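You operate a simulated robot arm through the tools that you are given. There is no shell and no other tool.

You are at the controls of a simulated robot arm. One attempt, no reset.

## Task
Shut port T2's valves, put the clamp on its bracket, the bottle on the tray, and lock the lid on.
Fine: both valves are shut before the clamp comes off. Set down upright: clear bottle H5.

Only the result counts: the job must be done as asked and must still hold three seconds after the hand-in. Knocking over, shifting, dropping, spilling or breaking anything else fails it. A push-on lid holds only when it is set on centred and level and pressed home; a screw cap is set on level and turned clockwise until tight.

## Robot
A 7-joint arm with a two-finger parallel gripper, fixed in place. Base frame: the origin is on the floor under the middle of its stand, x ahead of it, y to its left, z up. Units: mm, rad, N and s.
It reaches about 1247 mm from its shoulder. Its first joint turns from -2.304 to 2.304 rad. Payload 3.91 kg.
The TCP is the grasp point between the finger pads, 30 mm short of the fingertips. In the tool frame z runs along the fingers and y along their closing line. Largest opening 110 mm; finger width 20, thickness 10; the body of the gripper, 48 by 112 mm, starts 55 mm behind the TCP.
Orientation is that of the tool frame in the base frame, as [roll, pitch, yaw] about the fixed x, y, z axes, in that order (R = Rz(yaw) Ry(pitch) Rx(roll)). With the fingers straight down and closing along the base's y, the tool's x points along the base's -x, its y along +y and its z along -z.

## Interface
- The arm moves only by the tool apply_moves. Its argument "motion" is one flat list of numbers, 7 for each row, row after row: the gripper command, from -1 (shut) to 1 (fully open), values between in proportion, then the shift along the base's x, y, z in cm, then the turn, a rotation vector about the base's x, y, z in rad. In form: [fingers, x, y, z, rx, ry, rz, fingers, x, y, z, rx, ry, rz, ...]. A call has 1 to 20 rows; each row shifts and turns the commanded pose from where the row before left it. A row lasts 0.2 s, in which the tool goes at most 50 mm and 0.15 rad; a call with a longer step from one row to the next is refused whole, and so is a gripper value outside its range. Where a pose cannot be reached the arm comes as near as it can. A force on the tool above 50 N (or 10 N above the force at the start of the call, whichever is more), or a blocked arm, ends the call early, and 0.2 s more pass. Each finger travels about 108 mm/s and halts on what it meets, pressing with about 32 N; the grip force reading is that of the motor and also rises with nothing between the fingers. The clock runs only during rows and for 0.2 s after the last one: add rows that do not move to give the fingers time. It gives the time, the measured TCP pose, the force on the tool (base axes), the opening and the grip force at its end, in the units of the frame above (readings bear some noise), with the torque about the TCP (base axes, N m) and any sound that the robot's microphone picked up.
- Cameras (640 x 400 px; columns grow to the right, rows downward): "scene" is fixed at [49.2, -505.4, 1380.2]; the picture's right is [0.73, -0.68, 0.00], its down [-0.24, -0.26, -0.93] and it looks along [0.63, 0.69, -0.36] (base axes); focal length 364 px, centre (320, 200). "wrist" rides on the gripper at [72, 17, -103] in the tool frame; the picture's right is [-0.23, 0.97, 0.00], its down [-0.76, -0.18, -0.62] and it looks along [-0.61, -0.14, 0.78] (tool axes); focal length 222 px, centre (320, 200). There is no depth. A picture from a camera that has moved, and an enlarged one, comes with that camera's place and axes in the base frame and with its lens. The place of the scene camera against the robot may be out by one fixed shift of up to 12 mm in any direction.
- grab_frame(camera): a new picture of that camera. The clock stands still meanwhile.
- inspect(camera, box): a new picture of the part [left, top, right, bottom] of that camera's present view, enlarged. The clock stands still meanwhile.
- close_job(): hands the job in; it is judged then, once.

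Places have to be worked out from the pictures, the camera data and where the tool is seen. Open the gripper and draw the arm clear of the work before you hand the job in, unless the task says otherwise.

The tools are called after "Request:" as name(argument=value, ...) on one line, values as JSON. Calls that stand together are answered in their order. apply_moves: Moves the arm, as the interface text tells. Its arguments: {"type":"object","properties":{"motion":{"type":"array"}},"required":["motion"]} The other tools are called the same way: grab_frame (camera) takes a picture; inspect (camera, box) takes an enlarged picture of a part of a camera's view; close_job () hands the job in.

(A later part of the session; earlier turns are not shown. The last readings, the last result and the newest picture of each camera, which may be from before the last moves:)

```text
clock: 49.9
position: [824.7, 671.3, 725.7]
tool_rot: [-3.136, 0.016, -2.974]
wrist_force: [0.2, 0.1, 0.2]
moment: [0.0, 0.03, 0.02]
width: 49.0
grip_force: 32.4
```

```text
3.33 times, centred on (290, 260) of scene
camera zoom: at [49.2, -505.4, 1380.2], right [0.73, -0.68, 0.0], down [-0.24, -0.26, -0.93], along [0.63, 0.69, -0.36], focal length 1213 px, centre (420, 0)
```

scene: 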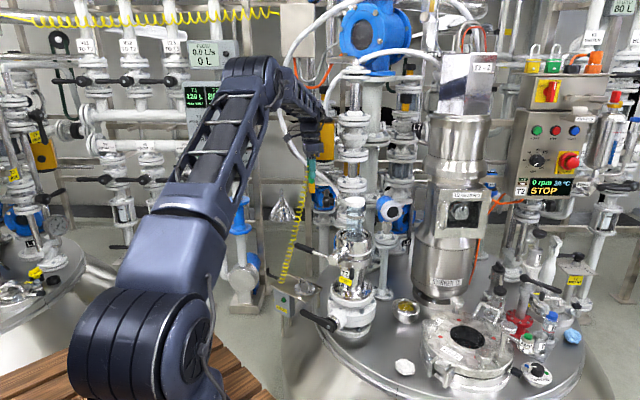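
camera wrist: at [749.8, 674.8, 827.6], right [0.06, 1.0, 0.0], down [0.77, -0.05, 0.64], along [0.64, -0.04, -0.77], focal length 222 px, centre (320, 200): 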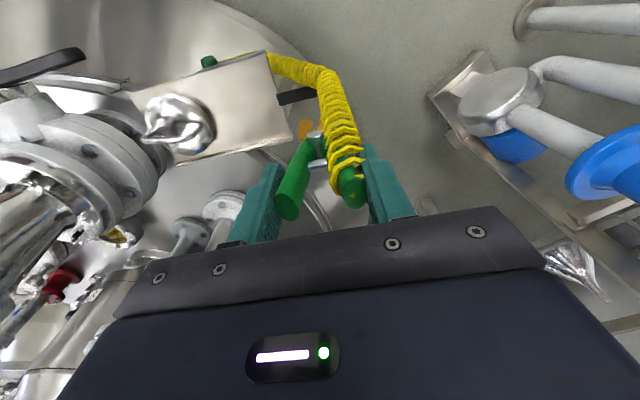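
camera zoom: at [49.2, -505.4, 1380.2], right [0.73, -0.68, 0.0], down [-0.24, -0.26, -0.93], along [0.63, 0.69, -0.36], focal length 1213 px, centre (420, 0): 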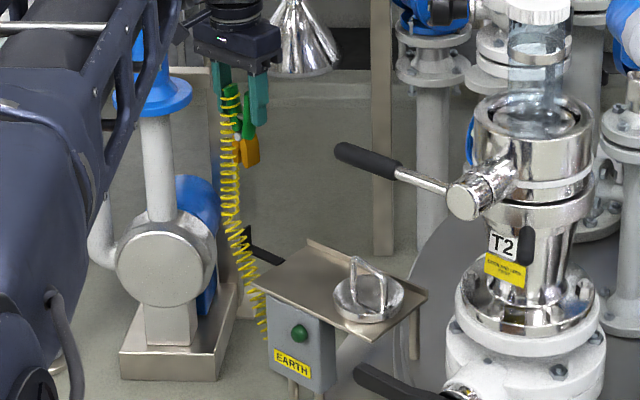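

The cable in fact comes from the side of the EARTH box, and the lamp is now dark (clamp off). I zoom on the bracket and jaws to align them.

Request:
inspect(camera="wrist", box=[260, 70, 380, 170])

Request:
inspect(camera="scene", box=[280, 215, 330, 285])

```text
4.00 times, centred on (320, 120) of wrist
camera zoom: at [749.8, 674.8, 827.6], right [0.06, 1.0, 0.0], down [0.77, -0.05, 0.64], along [0.64, -0.04, -0.77], focal length 888 px, centre (320, 520)
```

zoom: 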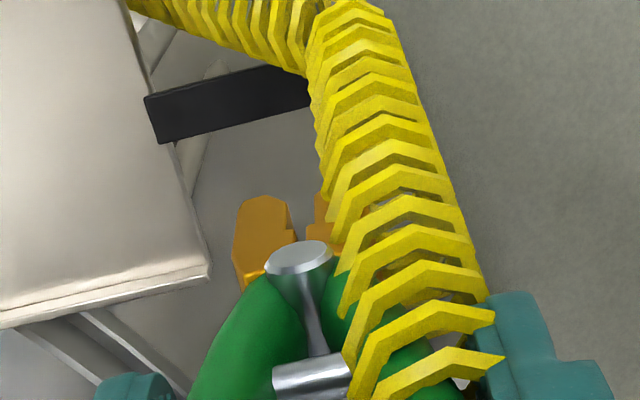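

```text
5.71 times, centred on (305, 250) of scene
camera zoom: at [49.2, -505.4, 1380.2], right [0.73, -0.68, 0.0], down [-0.24, -0.26, -0.93], along [0.63, 0.69, -0.36], focal length 2080 px, centre (406, -86)
```

zoom: 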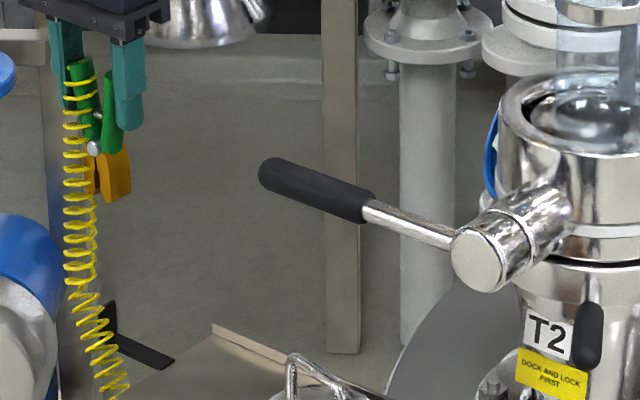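

The jaw slot is ~6 mm wide, so alignment matters. I level the tool slightly and descend to just above the tab, then compare jaws and tab in the scene camera.

Request:
apply_moves(motion=[-1, 0, 0, -3, 0.003, 0.0167, 0, -1, 0, 0, -3, 0, 0, 0, -1, 0, 0, -1.2, 0, 0, 0])

Request:
inspect(camera="scene", box=[270, 240, 310, 290])

Request:
inspect(camera="wrist", box=[260, 70, 380, 170])

```text
clock: 50.7
position: [824.3, 671.3, 652.9]
tool_rot: [3.141, 0.001, -2.973]
wrist_force: [0.5, -0.8, -0.5]
moment: [0.0, -0.02, -0.01]
width: 48.9
grip_force: 32.4
```

```text
8.00 times, centred on (290, 265) of scene
camera zoom: at [49.2, -505.4, 1380.2], right [0.73, -0.68, 0.0], down [-0.24, -0.26, -0.93], along [0.63, 0.69, -0.36], focal length 2911 px, centre (560, -320)
```

zoom: 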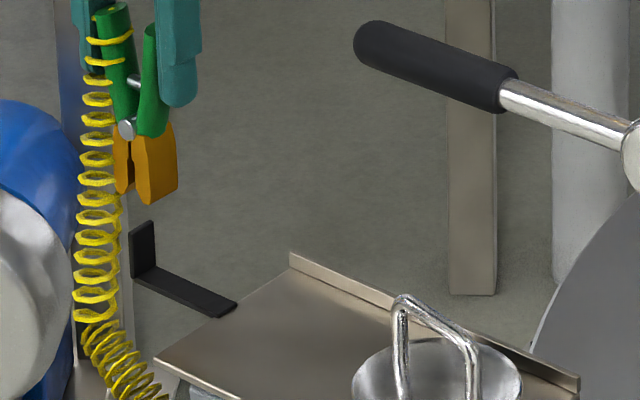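

```text
4.00 times, centred on (320, 120) of wrist
camera zoom: at [750.8, 674.8, 756.2], right [0.06, 1.0, 0.0], down [0.78, -0.05, 0.62], along [0.62, -0.04, -0.78], focal length 888 px, centre (320, 520)
```

zoom: 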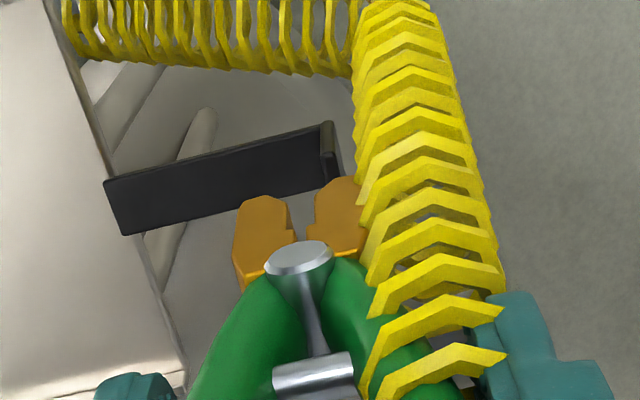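

Jaws now hover just above the tab. I zoom tighter on both views to measure the lateral offset between slot and tab.

Request:
inspect(camera="wrist", box=[300, 90, 350, 135])

Request:
inspect(camera="scene", box=[278, 250, 298, 280])

```text
8.89 times, centred on (325, 112) of wrist
camera zoom: at [750.8, 674.8, 756.2], right [0.06, 1.0, 0.0], down [0.78, -0.05, 0.62], along [0.62, -0.04, -0.78], focal length 1974 px, centre (276, 978)
```

zoom: 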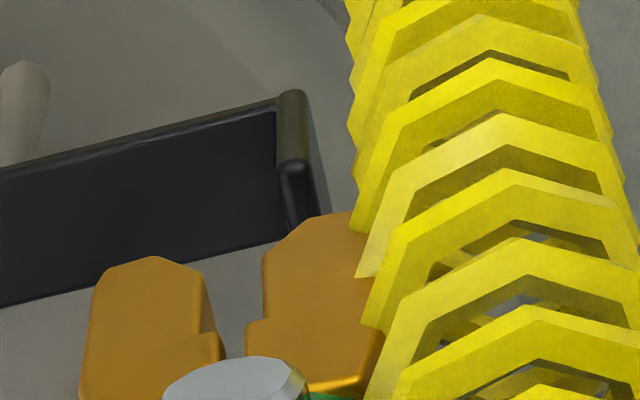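

```text
13.33 times, centred on (288, 265) of scene
camera zoom: at [49.2, -505.4, 1380.2], right [0.73, -0.68, 0.0], down [-0.24, -0.26, -0.93], along [0.63, 0.69, -0.36], focal length 4852 px, centre (747, -667)
```

zoom: 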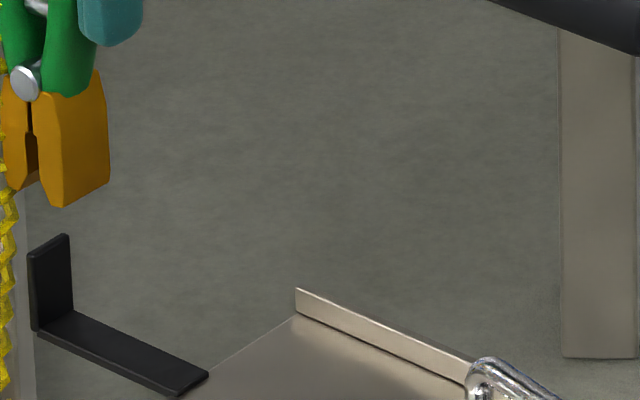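

Slot centre reads ≈(817.5, 666) and the tab's near end ≈(814.5, 672.6), so the slot must shift about 5–6 mm toward +y. I shift and lower a bit, then recheck.

Request:
apply_moves(motion=[-1, -0.18, 0.5, -0.6, 0, 0, 0, -1, 0, 0, -0.5, 0, 0, 0])

Request:
inspect(camera="wrist", box=[300, 80, 350, 135])

Request:
inspect(camera="scene", box=[274, 250, 296, 285])

```text
clock: 51.3
position: [821.6, 676.2, 641.5]
tool_rot: [3.14, -0.002, -2.973]
wrist_force: [0.0, 0.0, -0.6]
moment: [0.01, 0.01, 0.01]
width: 48.6
grip_force: 32.1
```

```text
7.27 times, centred on (325, 108) of wrist
camera zoom: at [748.1, 679.5, 744.4], right [0.06, 1.0, 0.0], down [0.78, -0.05, 0.62], along [0.62, -0.04, -0.78], focal length 1615 px, centre (284, 873)
```

zoom: 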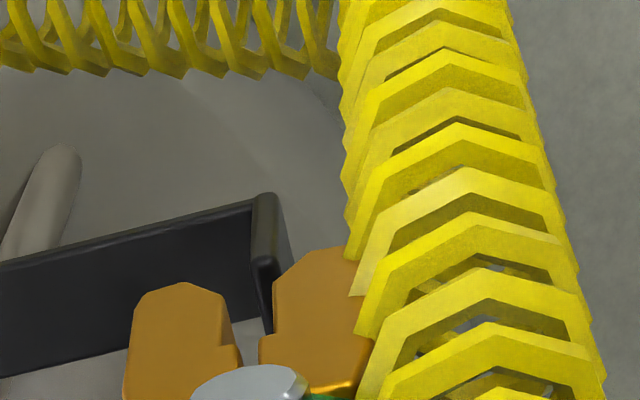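

```text
11.43 times, centred on (285, 268) of scene
camera zoom: at [49.2, -505.4, 1380.2], right [0.73, -0.68, 0.0], down [-0.24, -0.26, -0.93], along [0.63, 0.69, -0.36], focal length 4159 px, centre (720, -571)
```

zoom: 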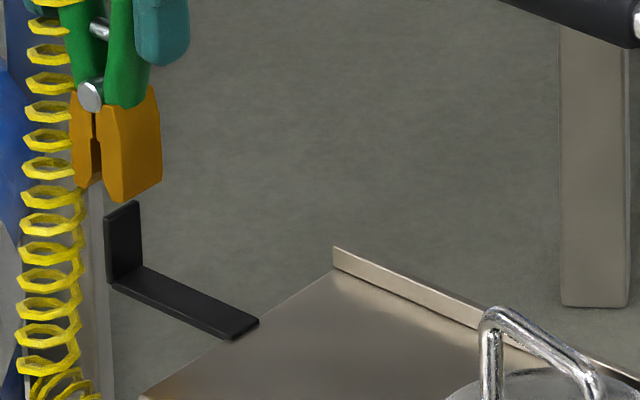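

Closer look at both views around the slot and tab.

Request:
inspect(camera="scene", box=[274, 254, 286, 274])

Request:
inspect(camera="wrist", box=[310, 100, 340, 130])

```text
16.00 times, centred on (280, 264) of scene
camera zoom: at [49.2, -505.4, 1380.2], right [0.73, -0.68, 0.0], down [-0.24, -0.26, -0.93], along [0.63, 0.69, -0.36], focal length 5822 px, centre (960, -824)
```

zoom: 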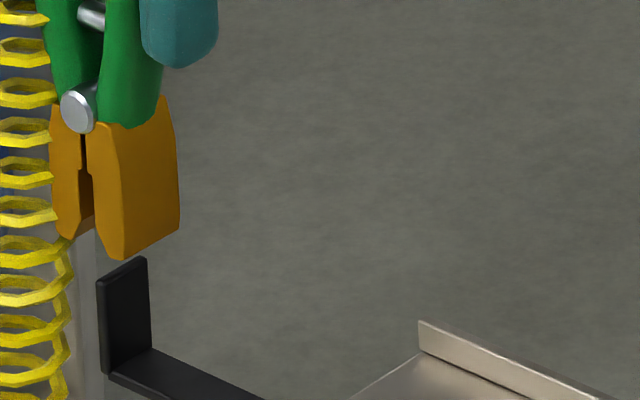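

```text
13.33 times, centred on (325, 115) of wrist
camera zoom: at [748.1, 679.5, 744.4], right [0.06, 1.0, 0.0], down [0.78, -0.05, 0.62], along [0.62, -0.04, -0.78], focal length 2962 px, centre (253, 1333)
```

zoom: 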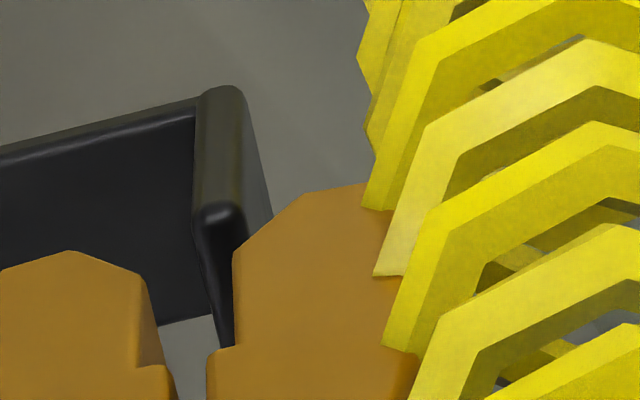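

Combining both views, the slot is about 1 mm short in +y and the jaws nearly centred on the tab's width. I nudge +1 mm and lower 7 mm, then recheck just above the tab.

Request:
apply_moves(motion=[-1, 0.08, 0.11, -0.4, 0, 0, 0, -1, 0, 0, -0.4, 0, 0, 0])

Request:
inspect(camera="scene", box=[274, 254, 286, 274])

Request:
inspect(camera="wrist", box=[310, 100, 340, 130])

```text
clock: 51.9
position: [822.7, 677.3, 633.1]
tool_rot: [3.141, -0.001, -2.975]
wrist_force: [0.2, -0.4, -1.7]
moment: [0.01, 0.01, -0.03]
width: 48.7
grip_force: 32.1
```

```text
16.00 times, centred on (280, 264) of scene
camera zoom: at [49.2, -505.4, 1380.2], right [0.73, -0.68, 0.0], down [-0.24, -0.26, -0.93], along [0.63, 0.69, -0.36], focal length 5822 px, centre (960, -824)
```

zoom: 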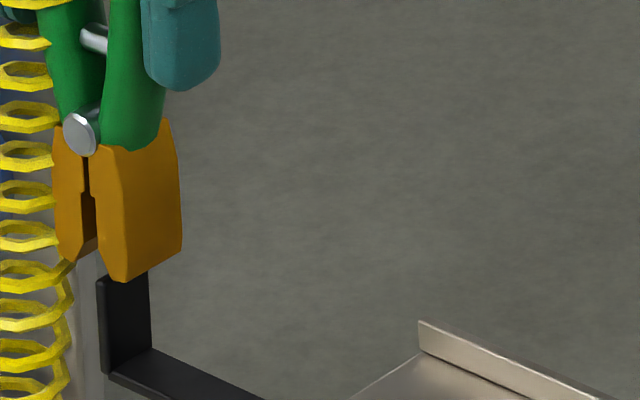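

```text
13.33 times, centred on (325, 115) of wrist
camera zoom: at [748.9, 680.2, 736.9], right [0.06, 1.0, 0.0], down [0.78, -0.05, 0.62], along [0.62, -0.04, -0.78], focal length 2962 px, centre (253, 1333)
```

zoom: 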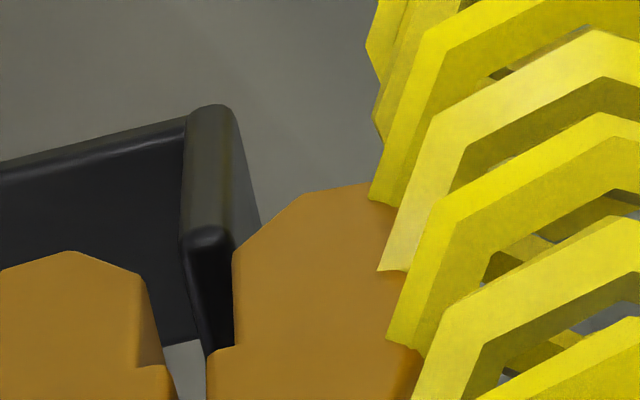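

The slot now reads aligned within about 1 mm. I lower in small steps so the jaws straddle the tab, watching for contact force.

Request:
apply_moves(motion=[-1, 0, 0, -0.3, 0, 0, 0, -1, 0, 0, -0.3, 0, 0, 0, -1, 0, 0, -0.3, 0, 0, 0, -1, 0, 0, -0.3, 0, 0, 0, -1, 0, 0, -0.3, 0, 0, 0])

Request:
inspect(camera="scene", box=[274, 254, 286, 274])

Request:
inspect(camera="wrist", box=[305, 95, 345, 135])

```text
clock: 53.1
position: [822.5, 676.8, 619.9]
tool_rot: [3.141, 0.001, -2.974]
wrist_force: [-0.9, 0.6, 0.2]
moment: [-0.04, 0.03, -0.05]
width: 48.6
grip_force: 31.6
```

```text
16.00 times, centred on (280, 264) of scene
camera zoom: at [49.2, -505.4, 1380.2], right [0.73, -0.68, 0.0], down [-0.24, -0.26, -0.93], along [0.63, 0.69, -0.36], focal length 5822 px, centre (960, -824)
```

zoom: 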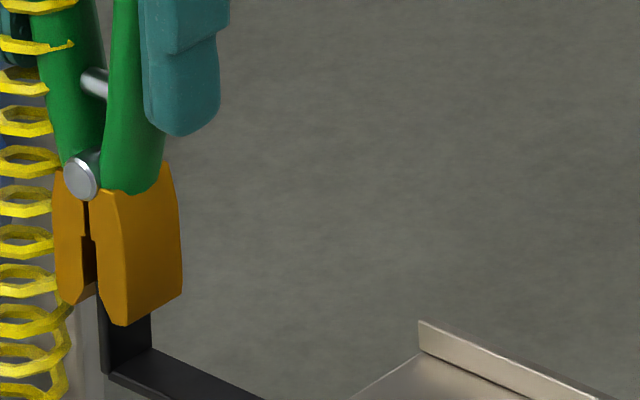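

```text
10.00 times, centred on (325, 115) of wrist
camera zoom: at [748.4, 680.6, 723.1], right [0.06, 1.0, 0.0], down [0.78, -0.05, 0.62], along [0.62, -0.04, -0.78], focal length 2221 px, centre (270, 1050)
```

zoom: 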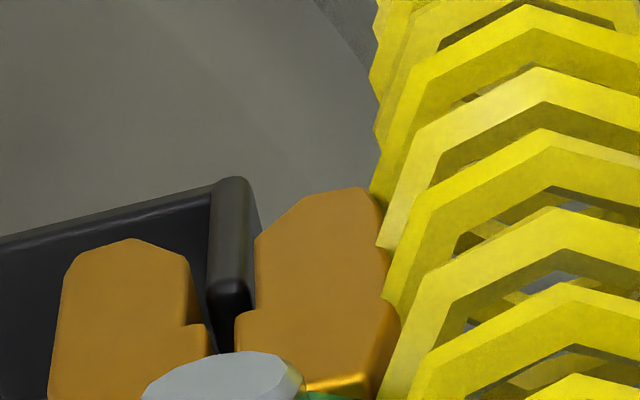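

The tab is clearly between the jaws. I nudge 0.5 mm toward +y and lower 14 mm further.

Request:
apply_moves(motion=[-1, 0, 0.05, -0.3, 0, 0, 0, -1, 0, 0, -0.3, 0, 0, 0, -1, 0, 0, -0.3, 0, 0, 0, -1, 0, 0, -0.3, 0, 0, 0, -1, 0, 0, -0.2, 0, 0, 0])

Request:
inspect(camera="scene", box=[274, 254, 290, 280])

Request:
inspect(camera="wrist", box=[305, 95, 345, 135])

```text
clock: 54.3
position: [820.9, 675.4, 610.7]
tool_rot: [3.142, -0.001, -2.973]
wrist_force: [0.4, 4.1, 0.1]
moment: [0.42, 0.03, 0.08]
width: 48.6
grip_force: 32.5
out of reach, approached as far as the arm can: row 2
```

```text
15.38 times, centred on (282, 267) of scene
camera zoom: at [49.2, -505.4, 1380.2], right [0.73, -0.68, 0.0], down [-0.24, -0.26, -0.93], along [0.63, 0.69, -0.36], focal length 5598 px, centre (905, -831)
```

zoom: 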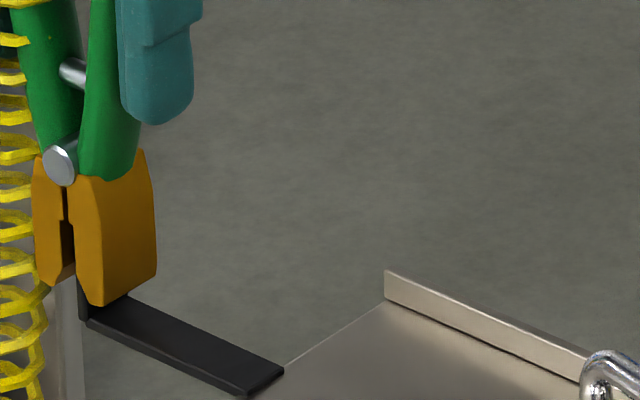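

```text
10.00 times, centred on (325, 115) of wrist
camera zoom: at [747.0, 679.1, 714.0], right [0.06, 1.0, 0.0], down [0.78, -0.05, 0.62], along [0.62, -0.04, -0.78], focal length 2221 px, centre (270, 1050)
```

zoom: 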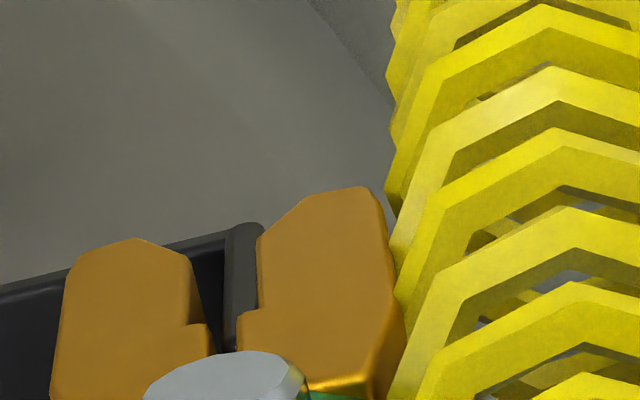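

The jaws straddle the tab by about 13 mm with slight side contact; one row was reported at reach limit. I try a small further lowering with a tiny centring move.

Request:
apply_moves(motion=[-1, 0, 0.05, -0.2, 0, 0, 0, -1, 0, 0, -0.2, 0, 0, 0])

Request:
inspect(camera="scene", box=[274, 254, 290, 280])

Request:
grab_frame(camera="scene")

```text
clock: 54.9
position: [821.2, 674.4, 604.2]
tool_rot: [3.141, 0.001, -2.973]
wrist_force: [-4.9, 3.8, 7.7]
moment: [0.33, 0.2, 0.07]
width: 48.8
grip_force: 31.9
```

```text
15.38 times, centred on (282, 267) of scene
camera zoom: at [49.2, -505.4, 1380.2], right [0.73, -0.68, 0.0], down [-0.24, -0.26, -0.93], along [0.63, 0.69, -0.36], focal length 5598 px, centre (905, -831)
```

zoom: 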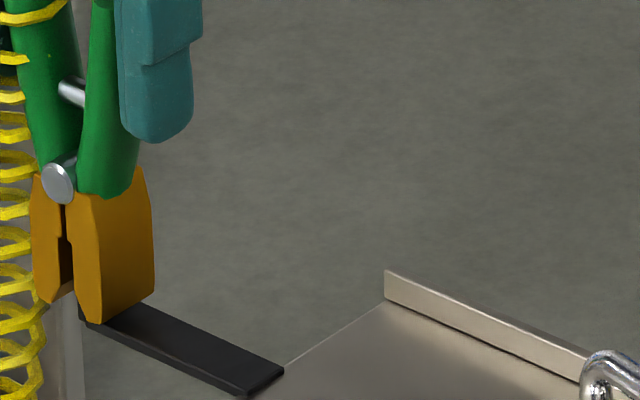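

```text
taken
```

scene: 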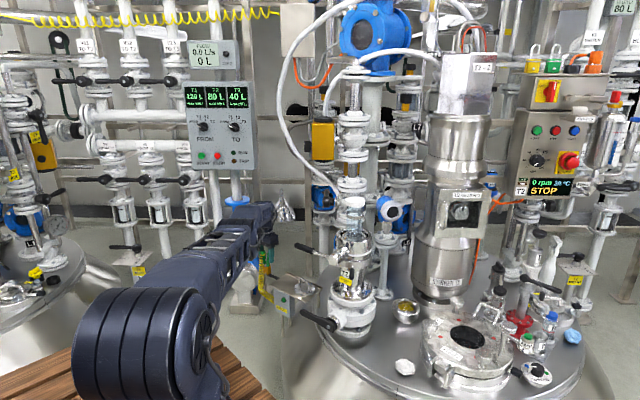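

The clamp is seated on the tab (light 8 N contact). I relieve by 1 mm and open the fingers gently to release it.

Request:
apply_moves(motion=[-1, 0, 0, 0.1, 0, 0, 0, 0.0, 0, 0, 0, 0, 0, 0, 0.3, 0, 0, 0, 0, 0, 0, 0.4, 0, 0, 0, 0, 0, 0, 0.4, 0, 0, 0, 0, 0, 0])

Request:
inspect(camera="scene", box=[264, 230, 304, 285])

Request:
grab_frame(camera="wrist")

```text
clock: 56.1
position: [819.6, 674.9, 602.9]
tool_rot: [-3.141, 0.0, -2.973]
wrist_force: [0.6, -0.7, -0.3]
moment: [-0.01, -0.01, -0.01]
width: 76.9
grip_force: 0.0
```

```text
7.27 times, centred on (284, 258) of scene
camera zoom: at [49.2, -505.4, 1380.2], right [0.73, -0.68, 0.0], down [-0.24, -0.26, -0.93], along [0.63, 0.69, -0.36], focal length 2647 px, centre (582, -218)
```

zoom: 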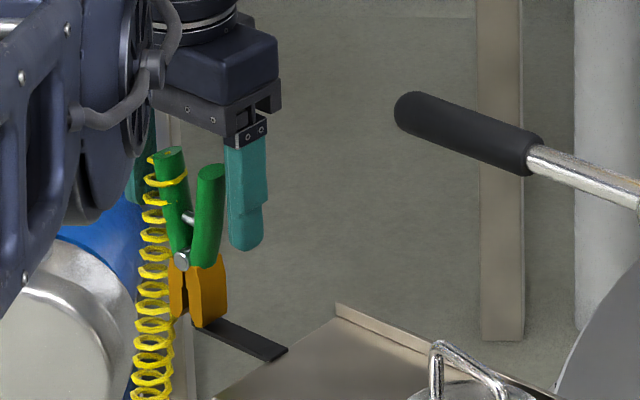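

```text
taken
camera wrist: at [746.2, 677.9, 708.1], right [0.06, 1.0, 0.0], down [0.78, -0.05, 0.62], along [0.62, -0.04, -0.78], focal length 222 px, centre (320, 200)
```

wrist: 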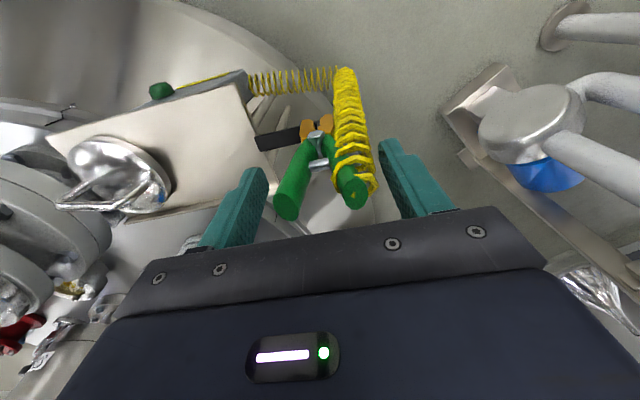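

The clamp holds on the bracket's tab by itself. I rise straight up, then travel back (at small x, clear of the yellow box) to above the bottle with the fingers set to close across it.

Request:
apply_moves(motion=[0.4, 0, 0, 3, 0, 0, 0, 0.4, 0, 0, 4, 0, 0, 0, 0.4, 0, 0, 4.4, 0, 0, 0, 0.4, -0.5, 0, 4.4, 0, 0, 0, 0.4, -0.5, 0, 4.4, 0, 0, 0, 0.4, -0.5, -1, 4.4, 0, 0, 0, 0.4, -0.5, -2, 4.4, 0, 0, 0, 0.6, 0, -2, 4.4, 0, 0, 0, 0.8, 0, -2, 4.4, 0, 0, 0, 1, 0, -3, 3.8, 0, 0, 0, 1, 0, -4.4, 2, 0, 0, 0, 1, 0, -4.8, 0, 0, 0, 0, 1, 0, -4.8, 0, 0, 0, 0, 1, 0, -4.8, 0, 0, 0, 0, 1, 0, -4.8, 0, 0, 0, 0, 1, 0, -4.8, 0, 0, 0, 0, 1, 0, -1.6, 0, 0, 0, 0])

Request:
grab_frame(camera="wrist")

Request:
grab_frame(camera="scene")

```text
clock: 59.7
position: [802.1, 277.5, 1039.9]
tool_rot: [-3.141, -0.002, -2.974]
wrist_force: [-0.4, -0.3, -0.7]
moment: [-0.04, 0.0, -0.01]
width: 109.9
grip_force: 0.0
```

```text
taken
camera wrist: at [728.0, 281.3, 1143.8], right [0.06, 1.0, 0.0], down [0.78, -0.05, 0.62], along [0.62, -0.04, -0.78], focal length 222 px, centre (320, 200)
```

wrist: 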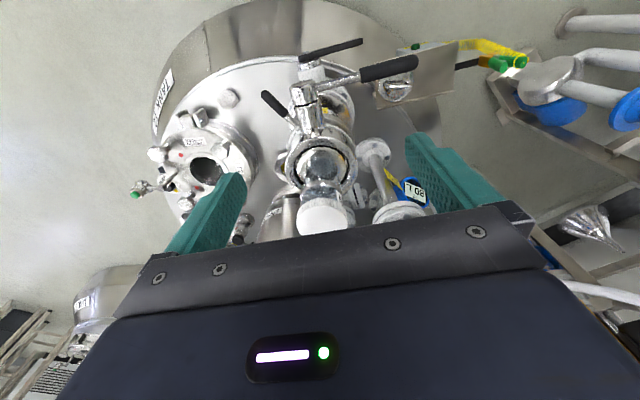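

```text
taken
```

scene: 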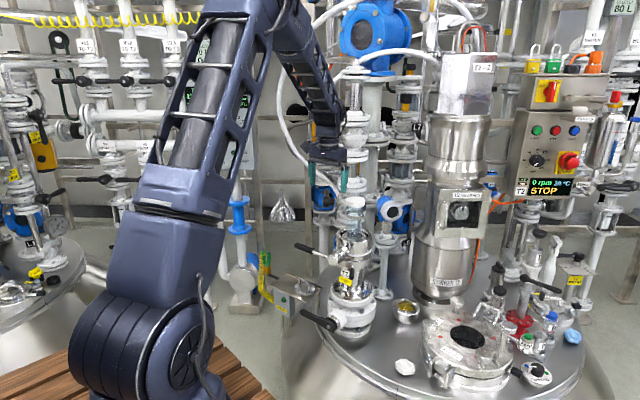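

I check that the clamp is still sitting properly on its bracket, and look at the cup from above.

Request:
inspect(camera="wrist", box=[370, 20, 550, 130])

Request:
inspect(camera="scene", box=[250, 230, 330, 320])

Request:
inspect(camera="wrist", box=[240, 60, 420, 240])

```text
3.56 times, centred on (460, 75) of wrist
camera zoom: at [728.0, 281.3, 1143.8], right [0.06, 1.0, 0.0], down [0.78, -0.05, 0.62], along [0.62, -0.04, -0.78], focal length 790 px, centre (-178, 644)
```

zoom: 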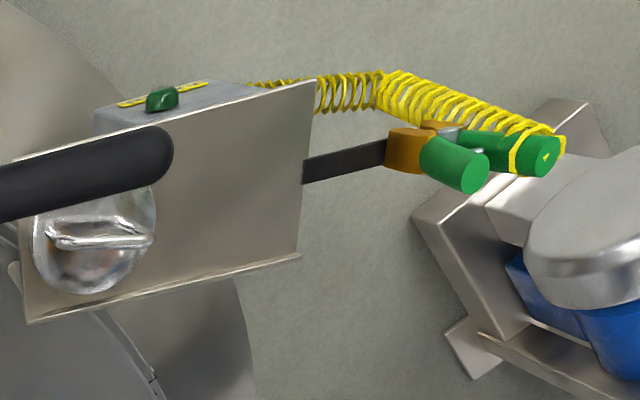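

```text
4.44 times, centred on (290, 275) of scene
camera zoom: at [49.2, -505.4, 1380.2], right [0.73, -0.68, 0.0], down [-0.24, -0.26, -0.93], along [0.63, 0.69, -0.36], focal length 1617 px, centre (453, -133)
```

zoom: 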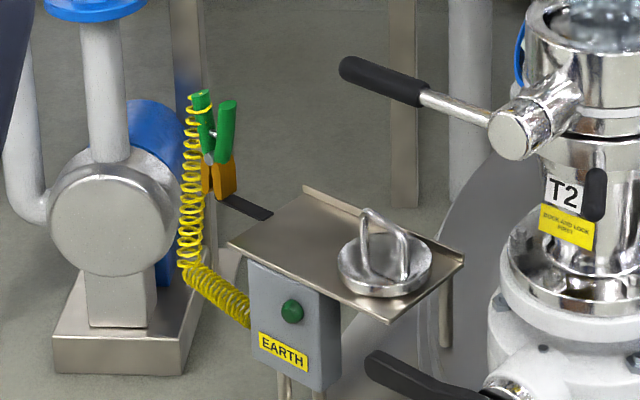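

```text
2.22 times, centred on (330, 150) of wrist
camera zoom: at [728.0, 281.3, 1143.8], right [0.06, 1.0, 0.0], down [0.78, -0.05, 0.62], along [0.62, -0.04, -0.78], focal length 494 px, centre (298, 311)
```

zoom: 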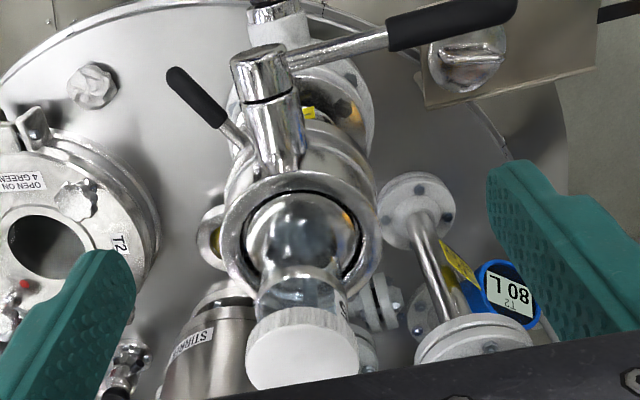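

The clamp stands firmly on the bracket and the tray's right half is free. Cap top is at about (931, 271, 929). I move over it and lower the open fingers around the bottle.

Request:
apply_moves(motion=[1, 4.3, -0.2, 0, 0, 0, -0.01, 1, 4.3, -0.2, 0, 0, 0, 0.02, 1, 4.3, -0.2, 0, 0, 0, 0.01, 1, 0, 0, -4, 0, 0, 0, 1, 0, 0, -4, 0, 0, 0])

Request:
grab_frame(camera="wrist")

Request:
inspect(camera="scene", box=[310, 140, 410, 260])

```text
clock: 60.9
position: [931.4, 270.2, 960.1]
tool_rot: [-3.141, 0.001, -2.956]
wrist_force: [-0.2, 0.1, 0.6]
moment: [0.02, 0.01, 0.03]
width: 110.1
grip_force: 0.2
```

```text
taken
camera wrist: at [856.0, 271.4, 1064.7], right [0.04, 1.0, 0.0], down [0.78, -0.03, 0.62], along [0.62, -0.03, -0.78], focal length 222 px, centre (320, 200)
```

wrist: 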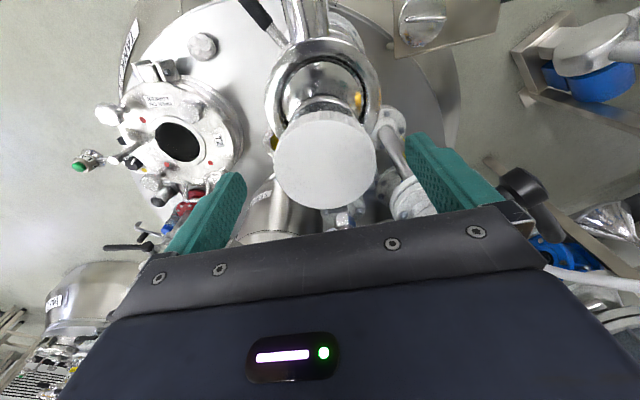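

```text
3.33 times, centred on (360, 200) of scene
camera zoom: at [49.2, -505.4, 1380.2], right [0.73, -0.68, 0.0], down [-0.24, -0.26, -0.93], along [0.63, 0.69, -0.36], focal length 1213 px, centre (187, 200)
```

zoom: 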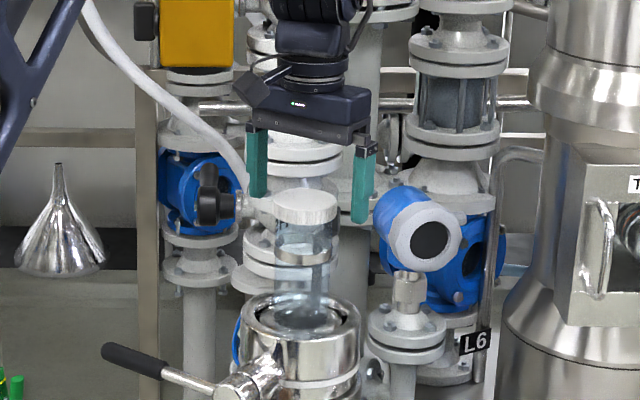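

Well centred. I descend another 66 mm so the fingers straddle the bottle below the cap, then close on it.

Request:
apply_moves(motion=[1, 0, 0.15, -3.3, 0, 0, 0, 1, 0, 0, -3.3, 0, 0, 0, 0.4, 0, 0, 0, 0, 0, 0, 0, 0, 0, 0, 0, 0, 0, -1, 0, 0, 0, 0, 0, 0, -1, 0, 0, 0, 0, 0, 0, -1, 0, 0, 0, 0, 0, 0])

Request:
inspect(camera="scene", box=[320, 150, 400, 250])

Request:
grab_frame(camera="wrist")

```text
clock: 62.5
position: [929.9, 270.9, 894.3]
tool_rot: [3.141, 0.0, -2.954]
wrist_force: [0.7, 0.9, 1.8]
moment: [0.04, -0.06, 0.0]
width: 65.3
grip_force: 32.2
```

```text
4.00 times, centred on (360, 200) of scene
camera zoom: at [49.2, -505.4, 1380.2], right [0.73, -0.68, 0.0], down [-0.24, -0.26, -0.93], along [0.63, 0.69, -0.36], focal length 1456 px, centre (160, 200)
```

zoom: 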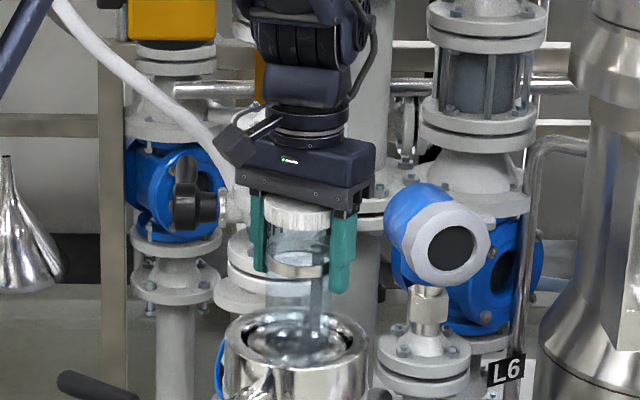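

```text
taken
camera wrist: at [856.5, 273.4, 998.6], right [0.04, 1.0, 0.0], down [0.78, -0.03, 0.62], along [0.62, -0.03, -0.78], focal length 222 px, centre (320, 200)
```

wrist: 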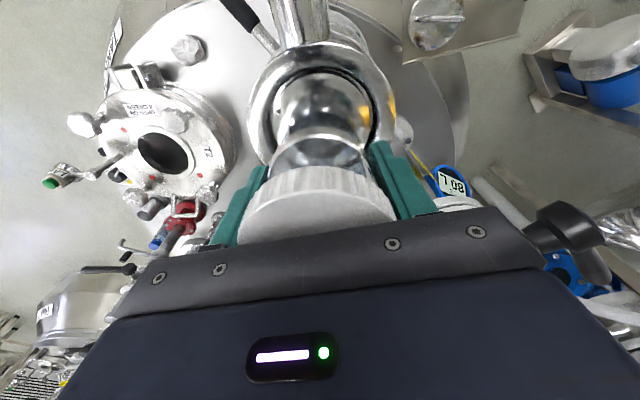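

Gripped at 65 mm across the cap. I try a very gentle 1 mm lift to see whether the bottle is free or held by the lock.

Request:
apply_moves(motion=[-1, 0, 0, 0.1, 0, 0, 0, -1, 0, 0, 0, 0, 0, 0])

```text
clock: 63.1
position: [930.5, 270.8, 895.2]
tool_rot: [-3.141, -0.001, -2.956]
wrist_force: [0.3, 0.4, -1.8]
moment: [0.07, -0.08, 0.0]
width: 65.1
grip_force: 32.1
```

Request:
apply_moves(motion=[-1, 0, 0, 0.1, 0, 0, 0, -1, 0, 0, 0.1, 0, 0, 0, -1, 0, 0, 0, 0, 0, 0])

Request:
inspect(camera="scene", box=[330, 190, 390, 260])

Request:
inspect(camera="wrist", box=[220, 40, 440, 220])

```text
clock: 63.9
position: [930.5, 271.8, 896.8]
tool_rot: [3.141, -0.001, -2.956]
wrist_force: [-0.2, 0.6, -9.7]
moment: [0.05, -0.03, 0.02]
width: 65.3
grip_force: 32.4
```

```text
5.71 times, centred on (360, 225) of scene
camera zoom: at [49.2, -505.4, 1380.2], right [0.73, -0.68, 0.0], down [-0.24, -0.26, -0.93], along [0.63, 0.69, -0.36], focal length 2080 px, centre (91, 57)
```

zoom: 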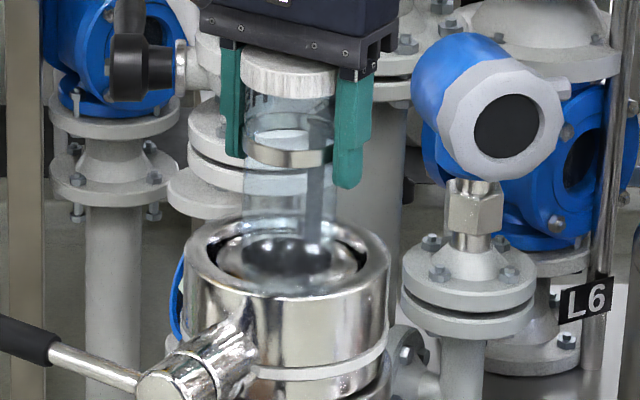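

```text
2.22 times, centred on (330, 130) of wrist
camera zoom: at [856.6, 273.3, 1000.4], right [0.04, 1.0, 0.0], down [0.78, -0.03, 0.62], along [0.62, -0.03, -0.78], focal length 494 px, centre (298, 356)
```

zoom: 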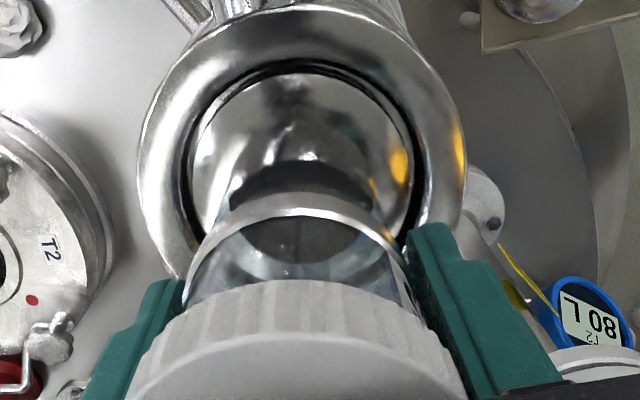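

Force rises gently (10 N at +2.5 mm): either weight being taken up or a lock. I lift 2 mm more, slowly, to see if it levels off.

Request:
apply_moves(motion=[-1, 0, 0, 0.1, 0, 0, 0, -1, 0, 0, 0.1, 0, 0, 0, -1, 0, 0, 0, 0, 0, 0])

Request:
inspect(camera="wrist", box=[220, 40, 440, 220])

Request:
inspect(camera="scene", box=[330, 190, 390, 260])

```text
clock: 64.7
position: [930.4, 271.1, 897.3]
tool_rot: [3.142, -0.004, -2.953]
wrist_force: [0.1, 0.0, -26.2]
moment: [-0.13, 0.0, 0.03]
width: 65.0
grip_force: 31.9
```

```text
2.22 times, centred on (330, 130) of wrist
camera zoom: at [856.9, 273.9, 1002.3], right [0.04, 1.0, 0.0], down [0.78, -0.03, 0.62], along [0.62, -0.03, -0.78], focal length 494 px, centre (298, 356)
```

zoom: 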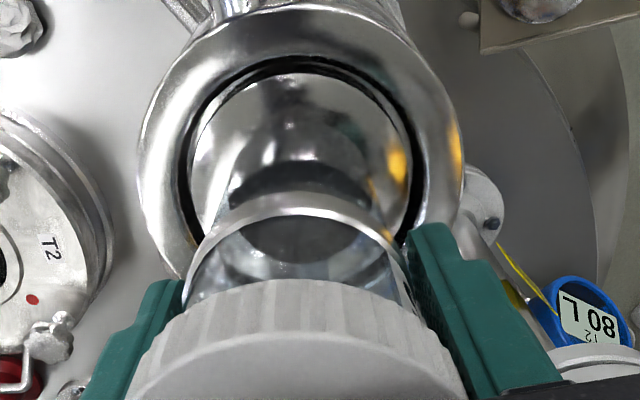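

```text
5.71 times, centred on (360, 225) of scene
camera zoom: at [49.2, -505.4, 1380.2], right [0.73, -0.68, 0.0], down [-0.24, -0.26, -0.93], along [0.63, 0.69, -0.36], focal length 2080 px, centre (91, 57)
```

zoom: 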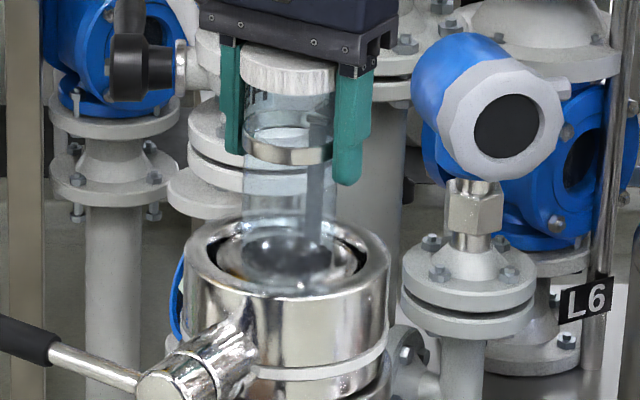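

It stops at about +2.5 mm with force climbing to 26 N, so the bottle is locked. I ease back down, release, rise, and go to the lock-ring lever (grip from about (856, 207) to (821, 181), z≈722).

Request:
apply_moves(motion=[-1, 0, 0, -0.2, 0, 0, 0, -1, 0, 0, -0.25, 0, 0, 0, -1, 0, 0, 0, 0, 0, 0, 0.5, 0, 0, 0, 0, 0, 0, 0.7, 0, 0, 0, 0, 0, 0, 0.7, 0, 0, 4, 0, 0, 0, 0.7, 0, 0, 4.5, 0, 0, 0, 0.7, 0, 0, 4, 0, 0, 0, 0.7, -3.1, -2.5, 0, 0, 0, 0.12, 0.3, -3.1, -2.5, 0, 0, 0, 0.12, 0, -3.2, -2.6, 0, 0, 0, 0.12, -0.1, 0, 0, -3, 0, 0, 0.13, -0.1, 0, 0, -4, 0, 0, 0])

Request:
grab_frame(camera="wrist")

Request:
inspect(camera="scene", box=[320, 150, 400, 290])

```text
clock: 67.5
position: [835.3, 196.2, 949.6]
tool_rot: [3.141, 0.0, -2.462]
wrist_force: [-0.5, -0.3, -0.7]
moment: [0.0, -0.01, 0.02]
width: 49.7
grip_force: 0.0
```

```text
taken
camera wrist: at [767.9, 163.3, 1053.4], right [-0.44, 0.9, 0.0], down [0.7, 0.34, 0.62], along [0.56, 0.27, -0.78], focal length 222 px, centre (320, 200)
```

wrist: 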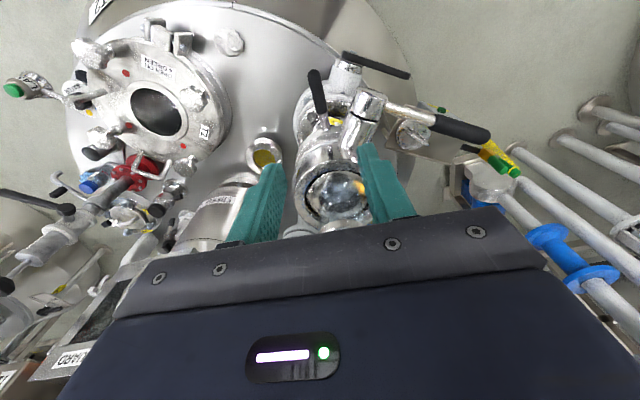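

```text
2.86 times, centred on (360, 220) of scene
camera zoom: at [49.2, -505.4, 1380.2], right [0.73, -0.68, 0.0], down [-0.24, -0.26, -0.93], along [0.63, 0.69, -0.36], focal length 1040 px, centre (206, 143)
```

zoom: 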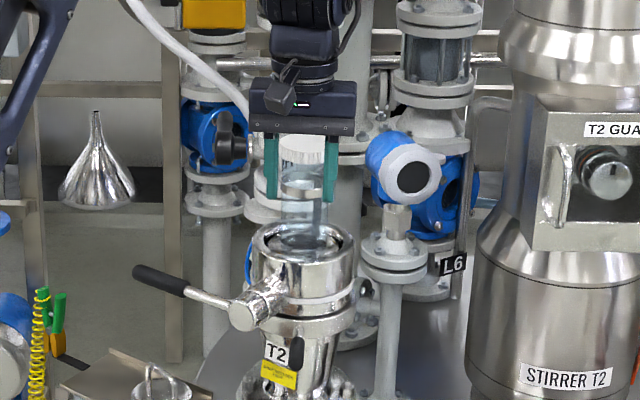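

The lever grip lies right below the open fingers. I descend to just above it and check.

Request:
apply_moves(motion=[-0.1, 0, 0, -4, 0, 0, 0, -0.1, 0, 0, -4, 0, 0, 0, -0.1, 0, 0, -4, 0, 0, 0, -0.1, 0, 0, -3, 0, 0, 0])

Request:
grab_frame(camera="wrist")

Request:
inspect(camera="scene", box=[310, 200, 400, 300])

```text
clock: 68.5
position: [836.2, 197.2, 799.4]
tool_rot: [3.14, 0.0, -2.464]
wrist_force: [0.1, -0.1, 1.6]
moment: [-0.01, -0.02, 0.02]
width: 49.6
grip_force: 0.1
```

```text
taken
camera wrist: at [769.8, 163.9, 903.9], right [-0.43, 0.9, 0.0], down [0.7, 0.34, 0.62], along [0.56, 0.27, -0.78], focal length 222 px, centre (320, 200)
```

wrist: 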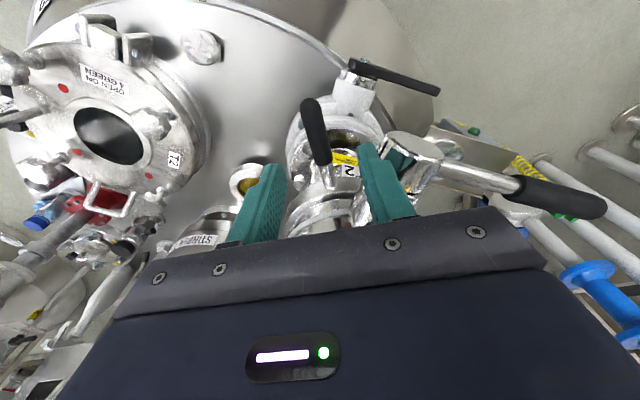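

```text
4.00 times, centred on (355, 250) of scene
camera zoom: at [49.2, -505.4, 1380.2], right [0.73, -0.68, 0.0], down [-0.24, -0.26, -0.93], along [0.63, 0.69, -0.36], focal length 1456 px, centre (180, 0)
```

zoom: 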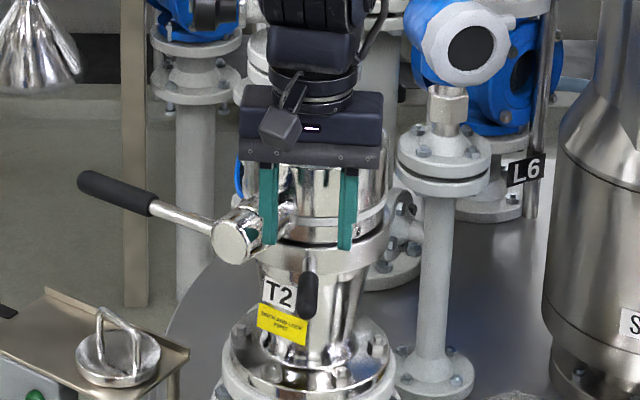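

The lever is about 5 mm to the left of centre between the fingers; I correct that (also gaining clearance to the hub) and lower the fingers around it.

Request:
apply_moves(motion=[-0.1, 0.35, -0.45, 0, 0, 0, 0, -0.1, 0, 0, -3, 0, 0, 0, -0.1, 0, 0, -2.7, 0, 0, 0])

Request:
grab_frame(camera="wrist")

Request:
inspect(camera="scene", box=[330, 220, 390, 300])

```text
clock: 69.3
position: [840.5, 192.3, 742.0]
tool_rot: [-3.141, 0.0, -2.464]
wrist_force: [-1.4, 0.0, -0.1]
moment: [0.0, 0.01, 0.01]
width: 49.5
grip_force: 0.1
```

```text
taken
camera wrist: at [773.7, 159.2, 846.4], right [-0.43, 0.9, 0.0], down [0.7, 0.34, 0.62], along [0.56, 0.27, -0.78], focal length 222 px, centre (320, 200)
```

wrist: 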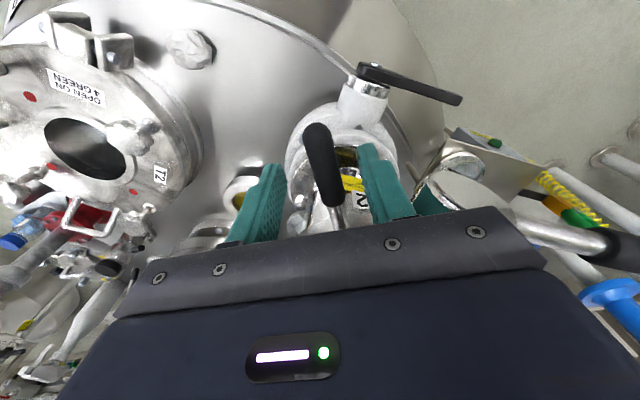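

```text
5.00 times, centred on (360, 260) of scene
camera zoom: at [49.2, -505.4, 1380.2], right [0.73, -0.68, 0.0], down [-0.24, -0.26, -0.93], along [0.63, 0.69, -0.36], focal length 1820 px, centre (120, -100)
```

zoom: 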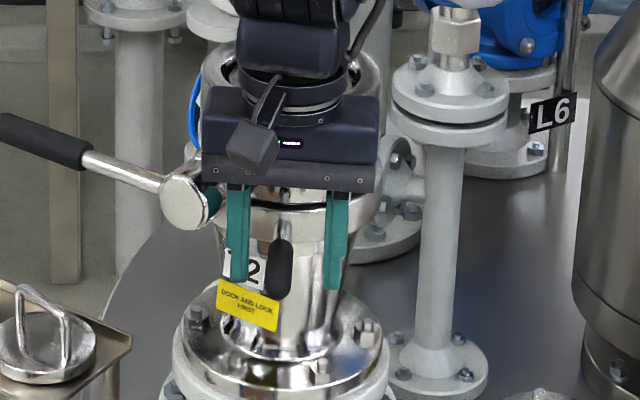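

Lever is centred between the fingers. I try turning it away from the hub (counter-clockwise from above) in small steps.

Request:
apply_moves(motion=[-0.1, 0.26, -0.3, 0, 0, 0, 0, -0.1, 0.26, -0.3, 0, 0, 0, 0, -0.1, 0.26, -0.3, 0, 0, 0, 0, -0.1, 0.2, -0.23, 0, 0, 0, 0, -0.1, 0.2, -0.23, 0, 0, 0, 0, -0.1, 0.2, -0.23, 0, 0, 0, 0])

Request:
grab_frame(camera="wrist")

```text
clock: 70.7
position: [853.8, 176.4, 744.7]
tool_rot: [3.14, 0.0, -2.461]
wrist_force: [-2.4, 2.3, 0.5]
moment: [0.07, 0.07, 0.02]
width: 51.3
grip_force: 1.4
```

```text
taken
camera wrist: at [786.6, 142.6, 847.5], right [-0.43, 0.9, 0.0], down [0.7, 0.34, 0.62], along [0.56, 0.27, -0.78], focal length 222 px, centre (320, 200)
```

wrist: 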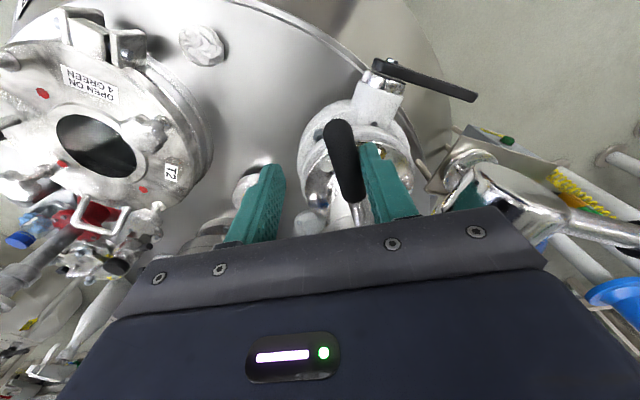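

Only 3 N and the lever tip moved about 10 mm: it turns this way. I carry it on around the ring's axis, turning the tool with it.

Request:
apply_moves(motion=[-0.1, 0.789, -0.586, 0, 0, 0, 0.08, -0.1, 0.833, -0.522, 0, 0, 0, 0.08, -0.1, 0.872, -0.453, 0, 0, 0, 0.08, -0.1, 0.906, -0.382, 0, 0, 0, 0.08, -0.1, 0.933, -0.308, 0, 0, 0, 0.08])

Request:
grab_frame(camera="wrist")

Request:
inspect(camera="scene", box=[330, 190, 410, 300])

```text
clock: 71.9
position: [897.3, 152.7, 742.7]
tool_rot: [3.14, -0.002, -2.064]
wrist_force: [-2.7, 1.1, 0.3]
moment: [0.0, 0.07, 0.01]
width: 51.0
grip_force: 1.0
```

```text
taken
camera wrist: at [848.0, 95.9, 846.4], right [-0.75, 0.66, 0.0], down [0.52, 0.59, 0.62], along [0.41, 0.47, -0.78], focal length 222 px, centre (320, 200)
```

wrist: 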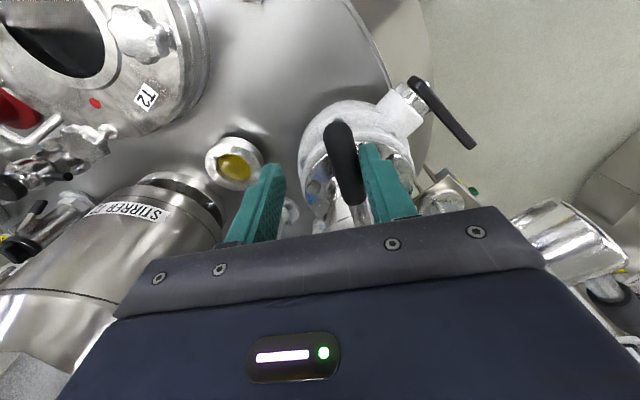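

```text
3.64 times, centred on (370, 245) of scene
camera zoom: at [49.2, -505.4, 1380.2], right [0.73, -0.68, 0.0], down [-0.24, -0.26, -0.93], along [0.63, 0.69, -0.36], focal length 1323 px, centre (138, 36)
```

zoom: 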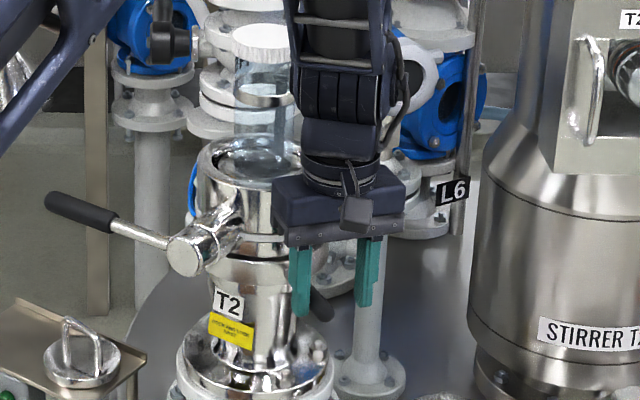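

It follows easily. I continue round until it meets its stop.

Request:
apply_moves(motion=[-0.1, 0.964, -0.231, 0, 0, 0, 0.08, -0.1, 0.98, -0.153, 0, 0, 0, 0.08, -0.1, 0.989, -0.075, 0, 0, 0, 0.08, -0.1, 0.991, 0.005, 0, 0, 0, 0.08, -0.1, 0.987, 0.084, 0, 0, 0, 0.08])

Request:
grab_frame(camera="wrist")

Request:
inspect(camera="scene", box=[330, 190, 410, 300])

```text
clock: 73.1
position: [944.4, 150.6, 742.8]
tool_rot: [3.136, -0.001, -1.662]
wrist_force: [-27.7, 0.2, 3.2]
moment: [-0.33, 0.67, 0.18]
width: 63.4
grip_force: 14.1
```

```text
taken
camera wrist: at [920.9, 79.0, 846.3], right [-0.95, 0.31, 0.0], down [0.25, 0.74, 0.62], along [0.19, 0.59, -0.78], focal length 222 px, centre (320, 200)
```

wrist: 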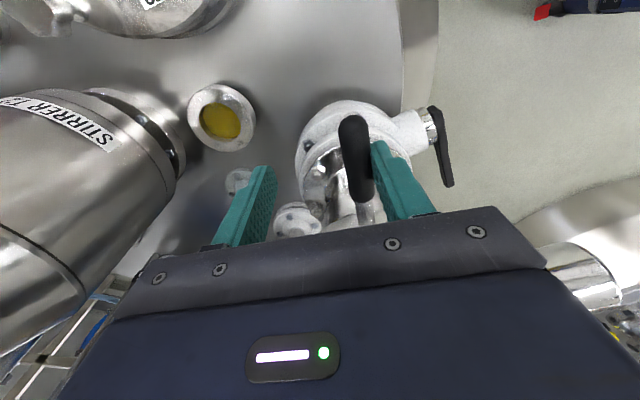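

```text
3.64 times, centred on (370, 245) of scene
camera zoom: at [49.2, -505.4, 1380.2], right [0.73, -0.68, 0.0], down [-0.24, -0.26, -0.93], along [0.63, 0.69, -0.36], focal length 1323 px, centre (138, 36)
```

zoom: 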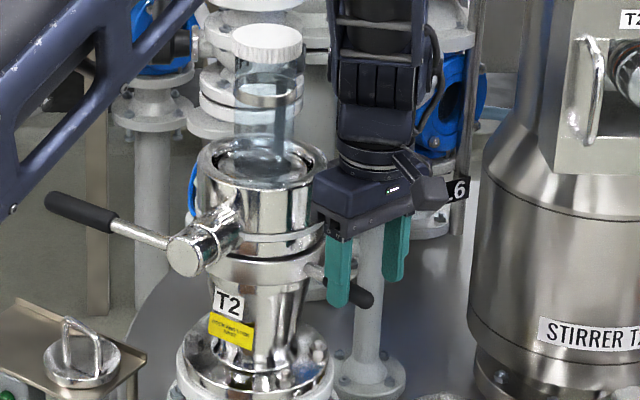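

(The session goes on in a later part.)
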